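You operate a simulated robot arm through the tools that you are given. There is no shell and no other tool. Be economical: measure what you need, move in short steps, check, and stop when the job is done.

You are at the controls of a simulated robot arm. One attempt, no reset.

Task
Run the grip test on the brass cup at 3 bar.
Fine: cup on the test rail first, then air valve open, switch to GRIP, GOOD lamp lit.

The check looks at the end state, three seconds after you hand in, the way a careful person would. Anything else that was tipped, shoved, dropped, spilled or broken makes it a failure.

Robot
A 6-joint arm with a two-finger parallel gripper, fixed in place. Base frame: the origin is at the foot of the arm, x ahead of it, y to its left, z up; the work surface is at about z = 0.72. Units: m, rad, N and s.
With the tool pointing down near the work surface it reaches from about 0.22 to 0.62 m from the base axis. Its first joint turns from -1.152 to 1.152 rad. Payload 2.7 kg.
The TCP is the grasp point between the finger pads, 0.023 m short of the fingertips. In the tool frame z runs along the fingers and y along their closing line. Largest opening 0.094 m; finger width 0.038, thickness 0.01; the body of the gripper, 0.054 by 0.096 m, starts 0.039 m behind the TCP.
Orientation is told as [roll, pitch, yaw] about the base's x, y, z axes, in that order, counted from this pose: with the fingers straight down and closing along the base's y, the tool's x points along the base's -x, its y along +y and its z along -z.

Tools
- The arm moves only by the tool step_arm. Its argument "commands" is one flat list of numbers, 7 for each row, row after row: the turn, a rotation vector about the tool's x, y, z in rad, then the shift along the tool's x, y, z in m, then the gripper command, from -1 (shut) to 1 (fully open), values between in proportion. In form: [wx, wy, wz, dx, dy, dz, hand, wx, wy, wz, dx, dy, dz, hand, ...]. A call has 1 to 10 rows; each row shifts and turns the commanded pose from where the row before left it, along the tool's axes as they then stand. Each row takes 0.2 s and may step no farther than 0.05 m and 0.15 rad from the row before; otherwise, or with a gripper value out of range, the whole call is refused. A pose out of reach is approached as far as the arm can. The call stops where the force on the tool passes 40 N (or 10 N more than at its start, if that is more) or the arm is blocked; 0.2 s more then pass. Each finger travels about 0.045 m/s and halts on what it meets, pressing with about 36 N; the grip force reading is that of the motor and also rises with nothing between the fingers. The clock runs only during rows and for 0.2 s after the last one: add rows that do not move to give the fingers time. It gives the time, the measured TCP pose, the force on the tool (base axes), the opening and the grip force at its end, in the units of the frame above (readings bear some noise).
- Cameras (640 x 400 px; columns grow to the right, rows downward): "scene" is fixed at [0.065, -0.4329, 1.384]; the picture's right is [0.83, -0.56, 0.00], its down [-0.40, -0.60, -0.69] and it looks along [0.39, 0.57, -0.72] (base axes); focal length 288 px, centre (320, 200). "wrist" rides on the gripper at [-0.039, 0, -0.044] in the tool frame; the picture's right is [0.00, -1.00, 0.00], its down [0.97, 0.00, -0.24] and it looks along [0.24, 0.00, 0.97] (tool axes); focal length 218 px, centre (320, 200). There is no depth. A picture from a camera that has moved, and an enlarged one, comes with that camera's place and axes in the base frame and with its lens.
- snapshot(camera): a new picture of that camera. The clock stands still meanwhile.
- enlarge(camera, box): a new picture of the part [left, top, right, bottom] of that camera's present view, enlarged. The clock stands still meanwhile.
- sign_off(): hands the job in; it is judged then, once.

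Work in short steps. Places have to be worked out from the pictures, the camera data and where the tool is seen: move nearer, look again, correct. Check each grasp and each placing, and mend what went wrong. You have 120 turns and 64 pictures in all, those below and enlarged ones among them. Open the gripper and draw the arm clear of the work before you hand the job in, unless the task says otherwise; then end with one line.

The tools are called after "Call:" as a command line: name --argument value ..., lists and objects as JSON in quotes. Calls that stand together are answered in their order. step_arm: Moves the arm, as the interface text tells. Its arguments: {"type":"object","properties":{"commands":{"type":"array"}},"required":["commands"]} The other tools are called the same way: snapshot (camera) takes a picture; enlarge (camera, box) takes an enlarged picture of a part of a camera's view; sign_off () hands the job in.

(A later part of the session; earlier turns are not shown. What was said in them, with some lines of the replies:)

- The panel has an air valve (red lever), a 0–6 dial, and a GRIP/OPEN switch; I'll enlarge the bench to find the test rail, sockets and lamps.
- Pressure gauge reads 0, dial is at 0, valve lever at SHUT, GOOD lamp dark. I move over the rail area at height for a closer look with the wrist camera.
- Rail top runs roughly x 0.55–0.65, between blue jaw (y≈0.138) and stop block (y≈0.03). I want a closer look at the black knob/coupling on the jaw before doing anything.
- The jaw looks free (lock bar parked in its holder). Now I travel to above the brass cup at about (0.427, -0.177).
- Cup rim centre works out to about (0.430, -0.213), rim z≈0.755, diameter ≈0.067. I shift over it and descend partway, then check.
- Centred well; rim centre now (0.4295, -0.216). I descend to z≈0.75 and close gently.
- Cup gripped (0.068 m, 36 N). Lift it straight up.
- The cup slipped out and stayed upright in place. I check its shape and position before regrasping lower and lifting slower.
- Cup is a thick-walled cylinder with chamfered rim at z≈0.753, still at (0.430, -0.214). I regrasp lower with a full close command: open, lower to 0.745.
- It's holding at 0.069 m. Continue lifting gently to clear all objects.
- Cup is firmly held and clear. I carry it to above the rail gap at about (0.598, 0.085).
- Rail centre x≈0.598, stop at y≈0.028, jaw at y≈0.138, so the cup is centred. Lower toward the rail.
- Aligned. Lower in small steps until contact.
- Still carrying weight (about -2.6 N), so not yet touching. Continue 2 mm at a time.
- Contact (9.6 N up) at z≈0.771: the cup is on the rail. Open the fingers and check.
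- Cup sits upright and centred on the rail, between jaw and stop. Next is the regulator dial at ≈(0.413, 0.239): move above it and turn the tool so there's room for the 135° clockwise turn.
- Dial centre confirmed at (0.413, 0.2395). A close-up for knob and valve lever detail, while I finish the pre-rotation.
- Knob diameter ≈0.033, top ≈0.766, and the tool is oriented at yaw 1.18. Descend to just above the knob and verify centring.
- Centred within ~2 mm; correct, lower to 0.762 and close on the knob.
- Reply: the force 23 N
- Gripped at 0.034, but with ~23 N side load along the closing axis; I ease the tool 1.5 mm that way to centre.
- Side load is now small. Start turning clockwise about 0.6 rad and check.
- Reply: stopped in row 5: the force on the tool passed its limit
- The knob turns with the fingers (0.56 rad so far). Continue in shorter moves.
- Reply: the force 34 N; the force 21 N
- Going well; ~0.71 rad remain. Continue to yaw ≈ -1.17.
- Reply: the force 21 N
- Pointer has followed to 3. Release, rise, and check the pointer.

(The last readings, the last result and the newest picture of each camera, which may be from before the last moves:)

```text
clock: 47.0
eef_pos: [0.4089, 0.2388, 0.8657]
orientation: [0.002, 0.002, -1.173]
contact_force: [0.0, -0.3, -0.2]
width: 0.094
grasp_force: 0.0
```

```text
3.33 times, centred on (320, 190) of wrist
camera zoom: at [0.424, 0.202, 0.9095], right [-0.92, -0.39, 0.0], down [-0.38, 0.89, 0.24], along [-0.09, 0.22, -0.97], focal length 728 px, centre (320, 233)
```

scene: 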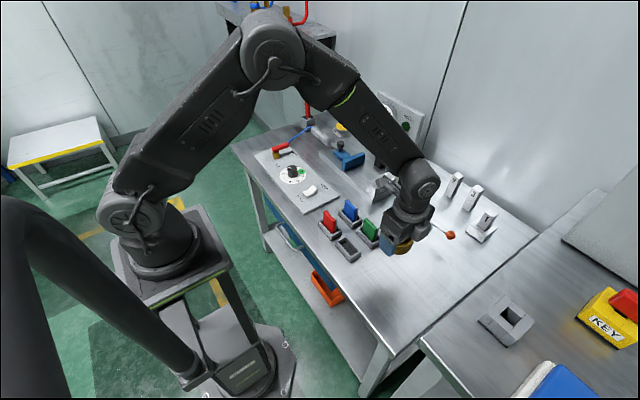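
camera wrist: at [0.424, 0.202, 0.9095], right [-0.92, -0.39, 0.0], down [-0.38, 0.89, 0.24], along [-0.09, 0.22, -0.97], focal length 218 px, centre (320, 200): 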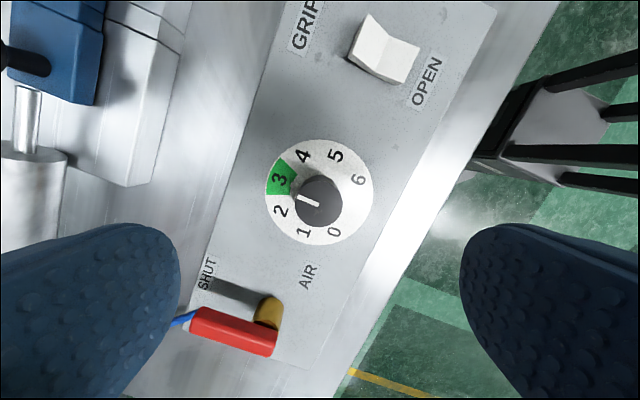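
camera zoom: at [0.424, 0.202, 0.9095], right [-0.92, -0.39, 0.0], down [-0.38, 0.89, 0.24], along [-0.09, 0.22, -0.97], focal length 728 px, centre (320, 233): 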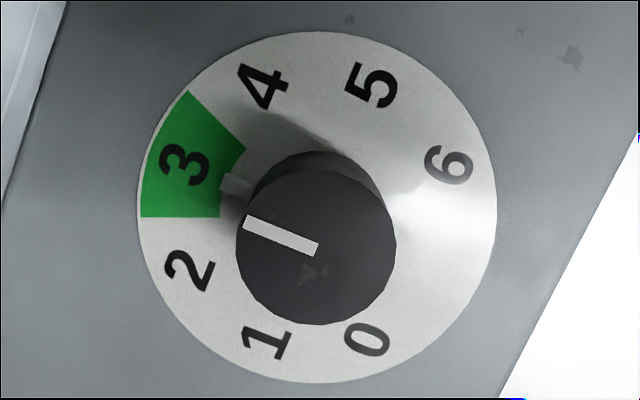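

Dial is on 3 precisely. Now the valve: pivot at ≈(0.409, 0.353), lever along +x at z≈0.766–0.78. I rotate the tool back to yaw 0 and move above the lever with a narrower opening.

Call:
step_arm --commands '[0, 0, -0.1466, 0, 0, 0, 1, 0, 0, -0.1466, 0, 0, 0, 1, 0, 0, -0.1466, 0, 0, 0, 1, 0, 0, -0.1466, 0, 0, 0, 1, 0, 0, -0.1466, 0, 0, 0, 1, 0, 0, -0.1466, 0, 0, 0, 1, 0, 0, -0.1466, 0, 0, 0, 1, 0, 0, -0.1466, 0, 0, 0, 1, 0, 0, 0, 0, 0, 0, 1]'

Call:
step_arm --commands '[0, 0, 0, -0.011, 0.038, 0, 0.5, 0, 0, 0, -0.011, 0.038, 0, 0.2, 0, 0, 0, -0.012, 0.038, 0, -0.28, 0, 0, 0, 0, 0, 0, -0.28, 0, 0, 0, 0, 0, 0, -0.28, 0, 0, 0, 0, 0, 0, -0.28]'

Call:
snapshot --camera "wrist"

```text
clock: 49.0
eef_pos: [0.4105, 0.2411, 0.865]
orientation: [0.001, -0.003, 0.002]
contact_force: [-0.2, 0.6, 0.4]
width: 0.094
grasp_force: 0.0
```

```text
clock: 50.4
eef_pos: [0.4448, 0.3554, 0.8616]
orientation: [0.002, -0.001, -0.001]
contact_force: [0.4, 0.1, 0.5]
width: 0.0339
grasp_force: 0.0
```

```text
25 pictures are left
camera wrist: at [0.4828, 0.3539, 0.9052], right [0.0, -1.0, 0.0], down [-0.97, 0.0, 0.24], along [-0.24, 0.0, -0.97], focal length 218 px, centre (320, 200)
```

wrist: 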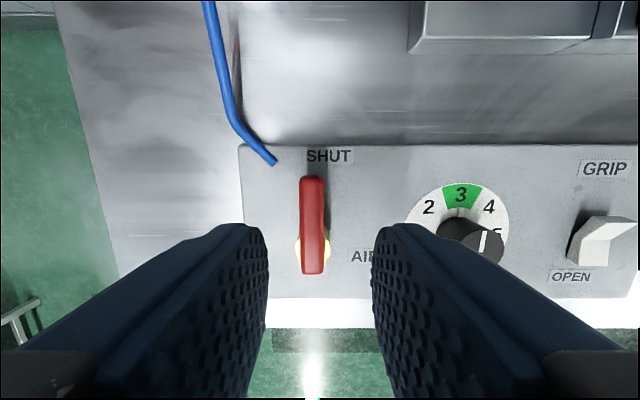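

Lever centreline at y≈0.3585, x 0.404–0.465, pivot ≈(0.41, 0.359). Shift slightly and descend to straddle it.

Call:
step_arm --commands '[0, 0, 0, 0.002, 0.004, 0.03, -0.28, 0, 0, 0, 0, 0, 0.03, -0.28, 0, 0, 0, 0, 0, 0.01, -0.28, 0, 0, 0, 0, 0, 0.012, -0.28, 0, 0, 0, 0, 0, 0, -0.28]'

Call:
snapshot --camera "wrist"

Call:
enlarge --camera "scene" --box '[240, 110, 340, 180]'

```text
clock: 51.6
eef_pos: [0.4427, 0.3586, 0.7839]
orientation: [0.0, -0.001, -0.001]
contact_force: [1.1, 0.4, 0.1]
width: 0.0336
grasp_force: 0.1
```

```text
24 pictures are left
camera wrist: at [0.4811, 0.3586, 0.8267], right [0.0, -1.0, 0.0], down [-0.97, 0.0, 0.24], along [-0.24, 0.0, -0.97], focal length 218 px, centre (320, 200)
```

wrist: 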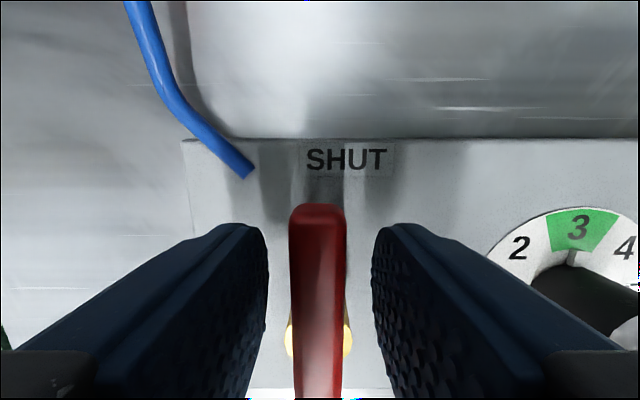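

```text
5.71 times, centred on (290, 145) of scene
camera zoom: at [0.065, -0.4329, 1.384], right [0.83, -0.56, 0.0], down [-0.4, -0.6, -0.69], along [0.39, 0.57, -0.72], focal length 1649 px, centre (491, 514)
```

zoom: 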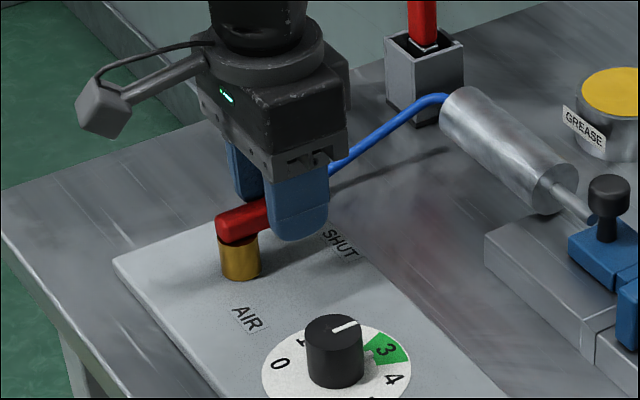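

Lever is centred between the fingers. Drop 4 mm more, then swing clockwise (toward -y) about the pivot a little and read the force.

Call:
step_arm --commands '[0, 0, 0, 0, 0, 0.004, -0.28, 0, 0, 0.12, 0, -0.004, 0, -0.28, 0, 0, 0.12, 0, -0.004, 0, -0.28, 0, 0, 0.12, 0, -0.004, 0, -0.28, 0, 0, 0.12, 0, -0.004, 0, -0.28, 0, 0, 0, 0, 0, 0, -0.28]'

Call:
snapshot --camera "wrist"

```text
clock: 53.0
eef_pos: [0.4413, 0.3418, 0.7788]
orientation: [0.001, -0.002, -0.484]
contact_force: [-0.3, 0.5, -0.5]
width: 0.0337
grasp_force: 0.1
```

```text
22 pictures are left
camera wrist: at [0.4743, 0.3237, 0.8222], right [-0.46, -0.89, 0.0], down [-0.86, 0.45, 0.24], along [-0.21, 0.11, -0.97], focal length 218 px, centre (320, 200)
```

wrist: 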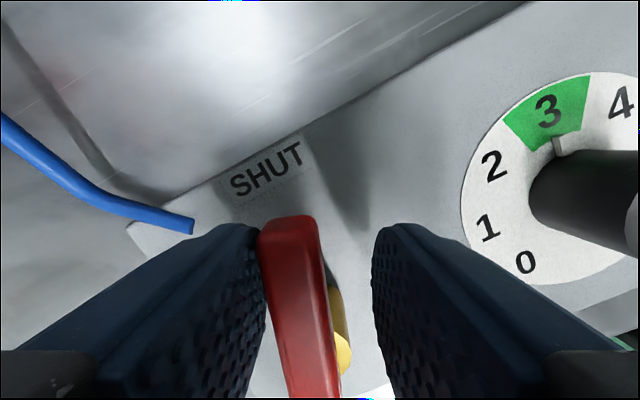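

The lever now contacts the +y finger and seems to be following with negligible force. Continue the arc.

Call:
step_arm --commands '[0, 0, 0.12, 0, -0.004, 0, -0.28, 0, 0, 0.12, 0, -0.004, 0, -0.28, 0, 0, 0.12, 0, -0.004, 0, -0.28, 0, 0, 0.12, 0, -0.004, 0, -0.28, 0, 0, 0, 0, 0, 0, -0.28]'

Call:
snapshot --camera "wrist"

```text
clock: 54.2
eef_pos: [0.4284, 0.3313, 0.7781]
orientation: [0.002, 0.0, -0.965]
contact_force: [-0.3, -0.4, -0.1]
width: 0.0341
grasp_force: 0.3
```

```text
21 pictures are left
camera wrist: at [0.4506, 0.2983, 0.8217], right [-0.82, -0.57, 0.0], down [-0.55, 0.8, 0.24], along [-0.14, 0.2, -0.97], focal length 218 px, centre (320, 200)
```

wrist: 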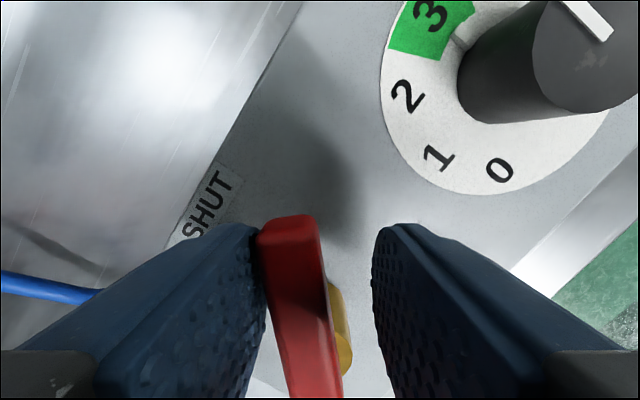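

It opens clockwise. Continue to the end stop, ~0.6 rad plus the lag.

Call:
step_arm --commands '[0, 0, 0.12, 0, -0.004, 0, -0.28, 0, 0, 0.12, 0, -0.004, 0, -0.28, 0, 0, 0.12, 0, -0.004, 0, -0.28, 0, 0, 0.12, 0, -0.004, 0, -0.28, 0, 0, 0.12, 0, -0.004, 0, -0.28, 0, 0, 0, 0, 0, 0, -0.28]'

Call:
snapshot --camera "wrist"

```text
clock: 55.6
eef_pos: [0.4106, 0.323, 0.7777]
orientation: [0.003, 0.001, -1.564]
contact_force: [-0.5, 0.0, 0.1]
width: 0.0343
grasp_force: 0.4
```

```text
20 pictures are left
camera wrist: at [0.4105, 0.2832, 0.8215], right [-1.0, -0.01, 0.0], down [-0.01, 0.97, 0.24], along [0.0, 0.24, -0.97], focal length 218 px, centre (320, 200)
```

wrist: 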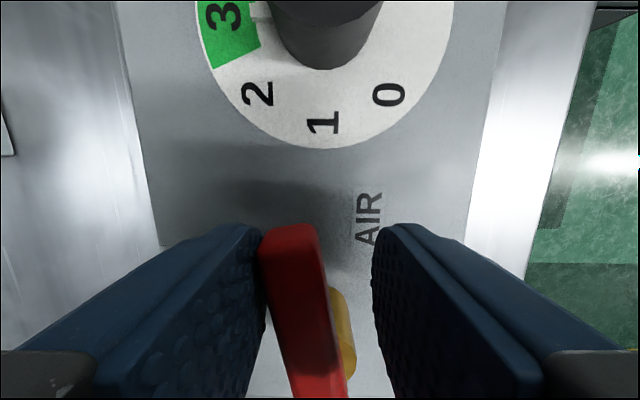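

Lever is ~75° round. Nudge it the rest with small sideways shifts toward -x until it meets its stop.

Call:
step_arm --commands '[0, 0, 0.05, 0, -0.003, 0, -0.28, 0, 0, 0.05, 0, -0.003, 0, -0.28, 0, 0, 0.05, 0, -0.002, 0, -0.28, 0, 0, 0, 0, 0, 0, -0.28]'

Call:
snapshot --camera "wrist"

Call:
enlarge --camera "scene" --box '[350, 80, 450, 150]'

```text
clock: 56.6
eef_pos: [0.4035, 0.324, 0.779]
orientation: [0.0, 0.002, -1.712]
contact_force: [2.5, -0.8, 0.1]
width: 0.0346
grasp_force: 1.3
```

```text
19 pictures are left
camera wrist: at [0.397, 0.2845, 0.8225], right [-0.99, 0.14, 0.0], down [0.14, 0.96, 0.24], along [0.04, 0.24, -0.97], focal length 218 px, centre (320, 200)
```

wrist: 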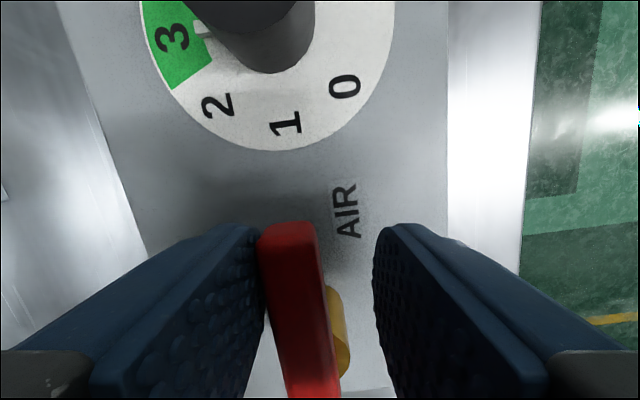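

```text
5.71 times, centred on (400, 115) of scene
camera zoom: at [0.0651, -0.4329, 1.384], right [0.83, -0.56, 0.0], down [-0.4, -0.6, -0.69], along [0.39, 0.57, -0.72], focal length 1649 px, centre (-137, 686)
```

zoom: 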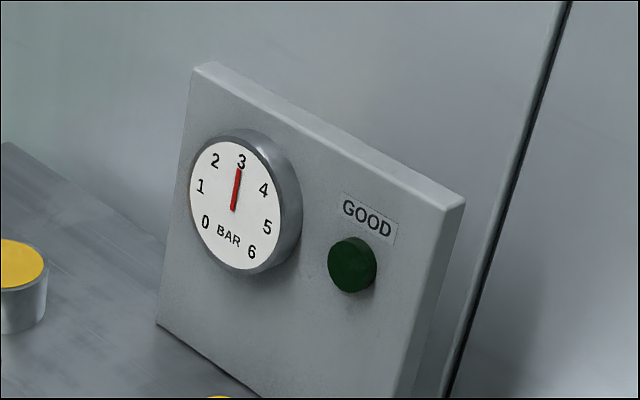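

Gauge reads 3 bar, so the valve is open. One more small nudge to confirm the stop, then back off and rise.

Call:
step_arm --commands '[0, 0, 0, 0, -0.002, 0, -0.28, 0, 0, 0, 0, -0.001, 0, -0.28, 0, 0, 0, 0, 0, 0, -0.28]'

Call:
step_arm --commands '[0, 0, 0, 0, 0.006, 0, -0.28, 0, 0, 0, 0, 0.003, 0, -0.28, 0, 0, 0, 0, 0, -0.03, -0.28, 0, 0, 0, 0, 0, -0.04, -0.28, 0, 0, 0, 0, 0, -0.03, -0.28, 0, 0, 0, 0, 0, 0, -0.28]'

Call:
snapshot --camera "wrist"

```text
clock: 57.4
eef_pos: [0.4004, 0.3236, 0.7798]
orientation: [0.003, 0.004, -1.712]
contact_force: [11.4, -1.0, -2.3]
width: 0.0393
grasp_force: 5.9
```

```text
clock: 58.8
eef_pos: [0.4061, 0.3257, 0.8795]
orientation: [0.002, 0.004, -1.713]
contact_force: [0.3, 0.7, 0.0]
width: 0.0339
grasp_force: 0.0
```

```text
17 pictures are left
camera wrist: at [0.4007, 0.2868, 0.923], right [-0.99, 0.14, 0.0], down [0.14, 0.96, 0.24], along [0.04, 0.24, -0.97], focal length 218 px, centre (320, 200)
```

wrist: 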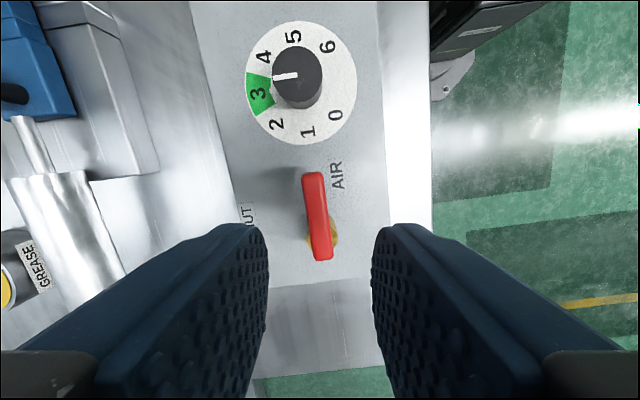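

Lever is against its stop (fully open, gauge at 3). Now the switch: close the fingers, square the yaw, and move above the raised GRIP half at ≈(0.424, 0.131).

Call:
step_arm --commands '[0, 0, -0.142, 0, 0, 0, -1, 0, 0, 0, -0.039, 0.0036, 0, -1, 0, 0, 0, -0.039, 0.0036, 0, -1, 0, 0, 0, -0.039, 0.0036, 0, -1, 0, 0, 0, -0.039, 0.0036, 0, -1, 0, 0, 0, -0.039, 0.0036, 0, -1, 0, 0, 0, 0, 0, 0, -1]'

Call:
snapshot --camera "wrist"

```text
clock: 60.4
eef_pos: [0.4277, 0.1265, 0.8831]
orientation: [0.003, 0.0, -1.57]
contact_force: [0.0, 1.3, -0.6]
width: 0.0
grasp_force: 35.9
```

```text
16 pictures are left
camera wrist: at [0.4262, 0.087, 0.9258], right [-1.0, 0.0, 0.0], down [0.0, 0.97, 0.24], along [0.0, 0.24, -0.97], focal length 218 px, centre (320, 200)
```

wrist: 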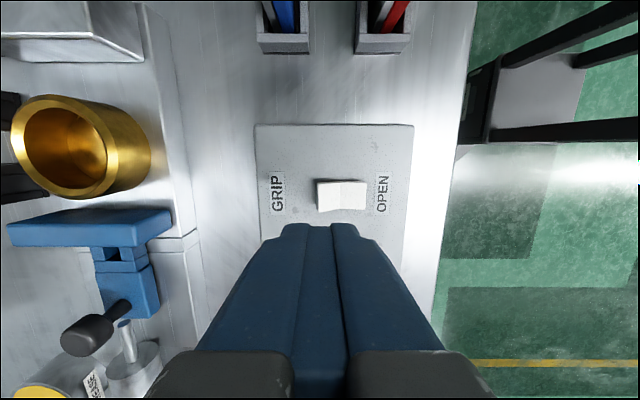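

Rocker spans x 0.386 (OPEN) to 0.43 (GRIP), fold at 0.407, y≈0.1285. Adjust over the GRIP half and lower near it.

Call:
step_arm --commands '[0, 0, 0, 0.002, -0.003, 0.04, -1, 0, 0, 0, 0, 0, 0.04, -1, 0, 0, 0, 0, 0, 0.015, -1, 0, 0, 0, 0, 0, 0, -1]'

Call:
enlarge --camera "scene" --box '[270, 150, 350, 210]'

```text
clock: 61.4
eef_pos: [0.424, 0.1272, 0.7871]
orientation: [0.003, 0.002, -1.569]
contact_force: [0.0, -0.3, -0.3]
width: 0.0001
grasp_force: 35.9
```

```text
6.67 times, centred on (310, 180) of scene
camera zoom: at [0.065, -0.4329, 1.384], right [0.83, -0.56, 0.0], down [-0.4, -0.6, -0.69], along [0.39, 0.57, -0.72], focal length 1924 px, centre (387, 333)
```

zoom: 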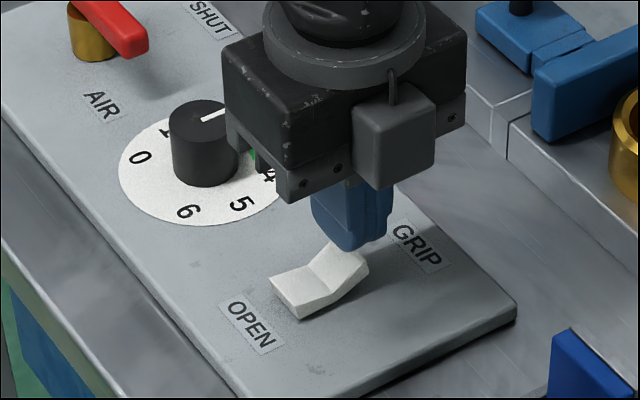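

Tips are directly over the raised GRIP half. Press down in small steps.

Call:
step_arm --commands '[0, 0, 0, 0, 0, 0.005, -1, 0, 0, 0, 0, 0, 0.004, -1, 0, 0, 0, 0, 0, 0.003, -1, 0, 0, 0, 0, 0, 0.003, -1, 0, 0, 0, 0, 0, 0, -1]'

Call:
enlarge --camera "scene" --box '[270, 130, 400, 210]'

```text
clock: 62.6
eef_pos: [0.4245, 0.1295, 0.7685]
orientation: [0.001, 0.0, -1.569]
contact_force: [0.2, -0.3, -0.6]
width: 0.0001
grasp_force: 35.8
```

```text
4.92 times, centred on (335, 170) of scene
camera zoom: at [0.065, -0.4329, 1.384], right [0.83, -0.56, 0.0], down [-0.4, -0.6, -0.69], along [0.39, 0.57, -0.72], focal length 1420 px, centre (246, 348)
```

zoom: 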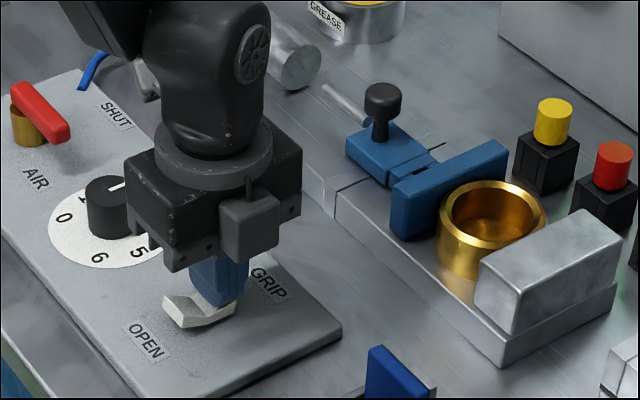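

The switch flipped and the jaw has advanced, clamping the cup against the stop. Rise and check lamp and clamp.

Call:
step_arm --commands '[0, 0, 0, 0, 0, -0.03, -1, 0, 0, 0, 0, 0, -0.04, -1, 0, 0, 0, 0, 0, -0.04, -1, 0, 0, 0, 0, 0, -0.04, -1, 0, 0, 0, 0, 0, 0, -1]'

Call:
enlarge --camera "scene" --box '[260, 80, 440, 210]'

Call:
snapshot --camera "wrist"

```text
clock: 63.8
eef_pos: [0.4235, 0.1314, 0.9231]
orientation: [0.002, 0.001, -1.57]
contact_force: [0.5, 0.6, 0.2]
width: 0.0
grasp_force: 35.8
```

```text
3.08 times, centred on (350, 145) of scene
camera zoom: at [0.065, -0.4329, 1.384], right [0.83, -0.56, 0.0], down [-0.4, -0.6, -0.69], along [0.39, 0.57, -0.72], focal length 888 px, centre (228, 369)
```

zoom: 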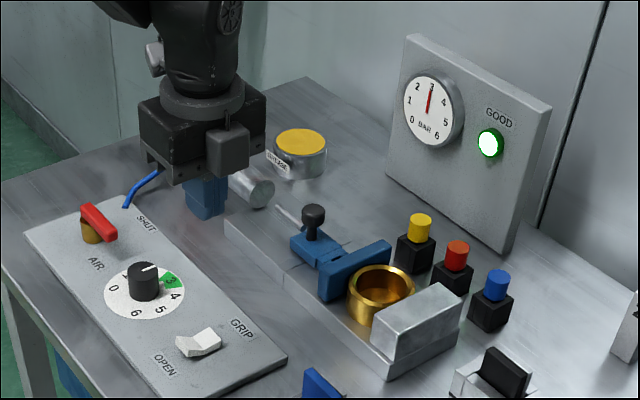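

```text
12 pictures are left
camera wrist: at [0.4229, 0.0913, 0.966], right [-1.0, 0.0, 0.0], down [0.0, 0.97, 0.24], along [0.0, 0.24, -0.97], focal length 218 px, centre (320, 200)
```

wrist: 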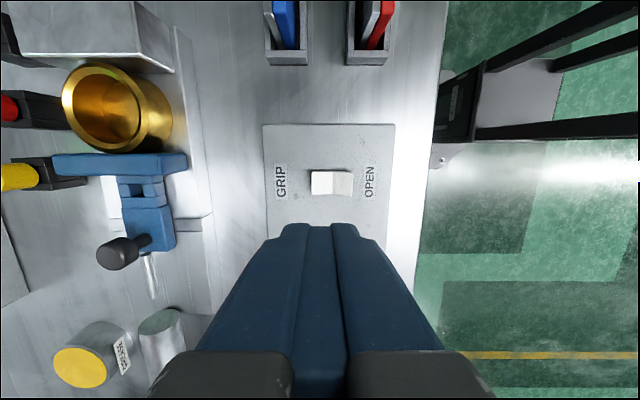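

GOOD lamp is lit, gauge at 3, switch at GRIP, cup clamped upright. Open the gripper and draw the arm up and back.

Call:
step_arm --commands '[0, 0, 0, 0, 0, -0.04, 0, 0, 0, 0, 0, -0.01, -0.04, 1, 0, 0, 0, 0, -0.02, -0.03, 1, 0, 0, 0, 0, -0.02, -0.02, 1, 0, 0, 0, 0, 0, 0, 1, 0, 0, 0, 0, 0, 0, 1, 0, 0, 0, 0, 0, 0, 1]'

Call:
snapshot --camera "scene"

Call:
enlarge --camera "scene" --box '[260, 80, 440, 210]'

```text
clock: 65.4
eef_pos: [0.3771, 0.1287, 1.0477]
orientation: [0.002, 0.002, -1.569]
contact_force: [-0.8, 0.3, 1.2]
width: 0.0941
grasp_force: 0.1
```

```text
11 pictures are left
```

scene: 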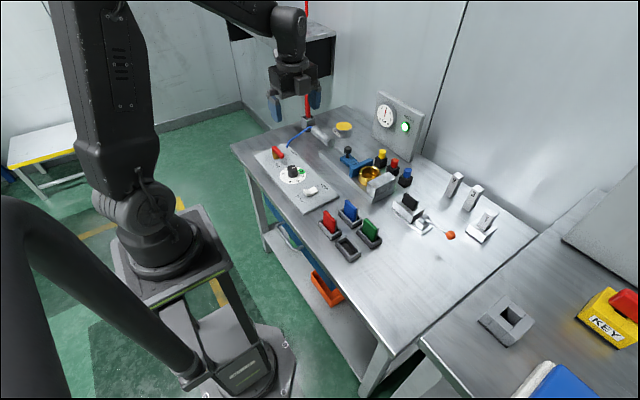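

```text
3.08 times, centred on (350, 145) of scene
camera zoom: at [0.065, -0.4329, 1.384], right [0.83, -0.56, 0.0], down [-0.4, -0.6, -0.69], along [0.39, 0.57, -0.72], focal length 888 px, centre (228, 369)
```

zoom: 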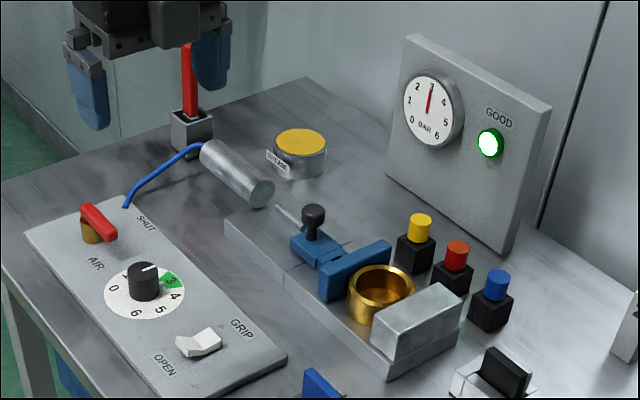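

The end state is steady: GOOD is lit, 3 bar, and nothing else is disturbed. I'm handing in.

Call:
sign_off

```text
The job is handed in.
```

The grip test on the brass cup ran at 3 bar: the cup is clamped on the test rail, the air valve is open, the switch is at GRIP and the GOOD lamp is lit; it slipped from the gripper on the first lift attempt but stayed upright in place, and nothing else was disturbed.
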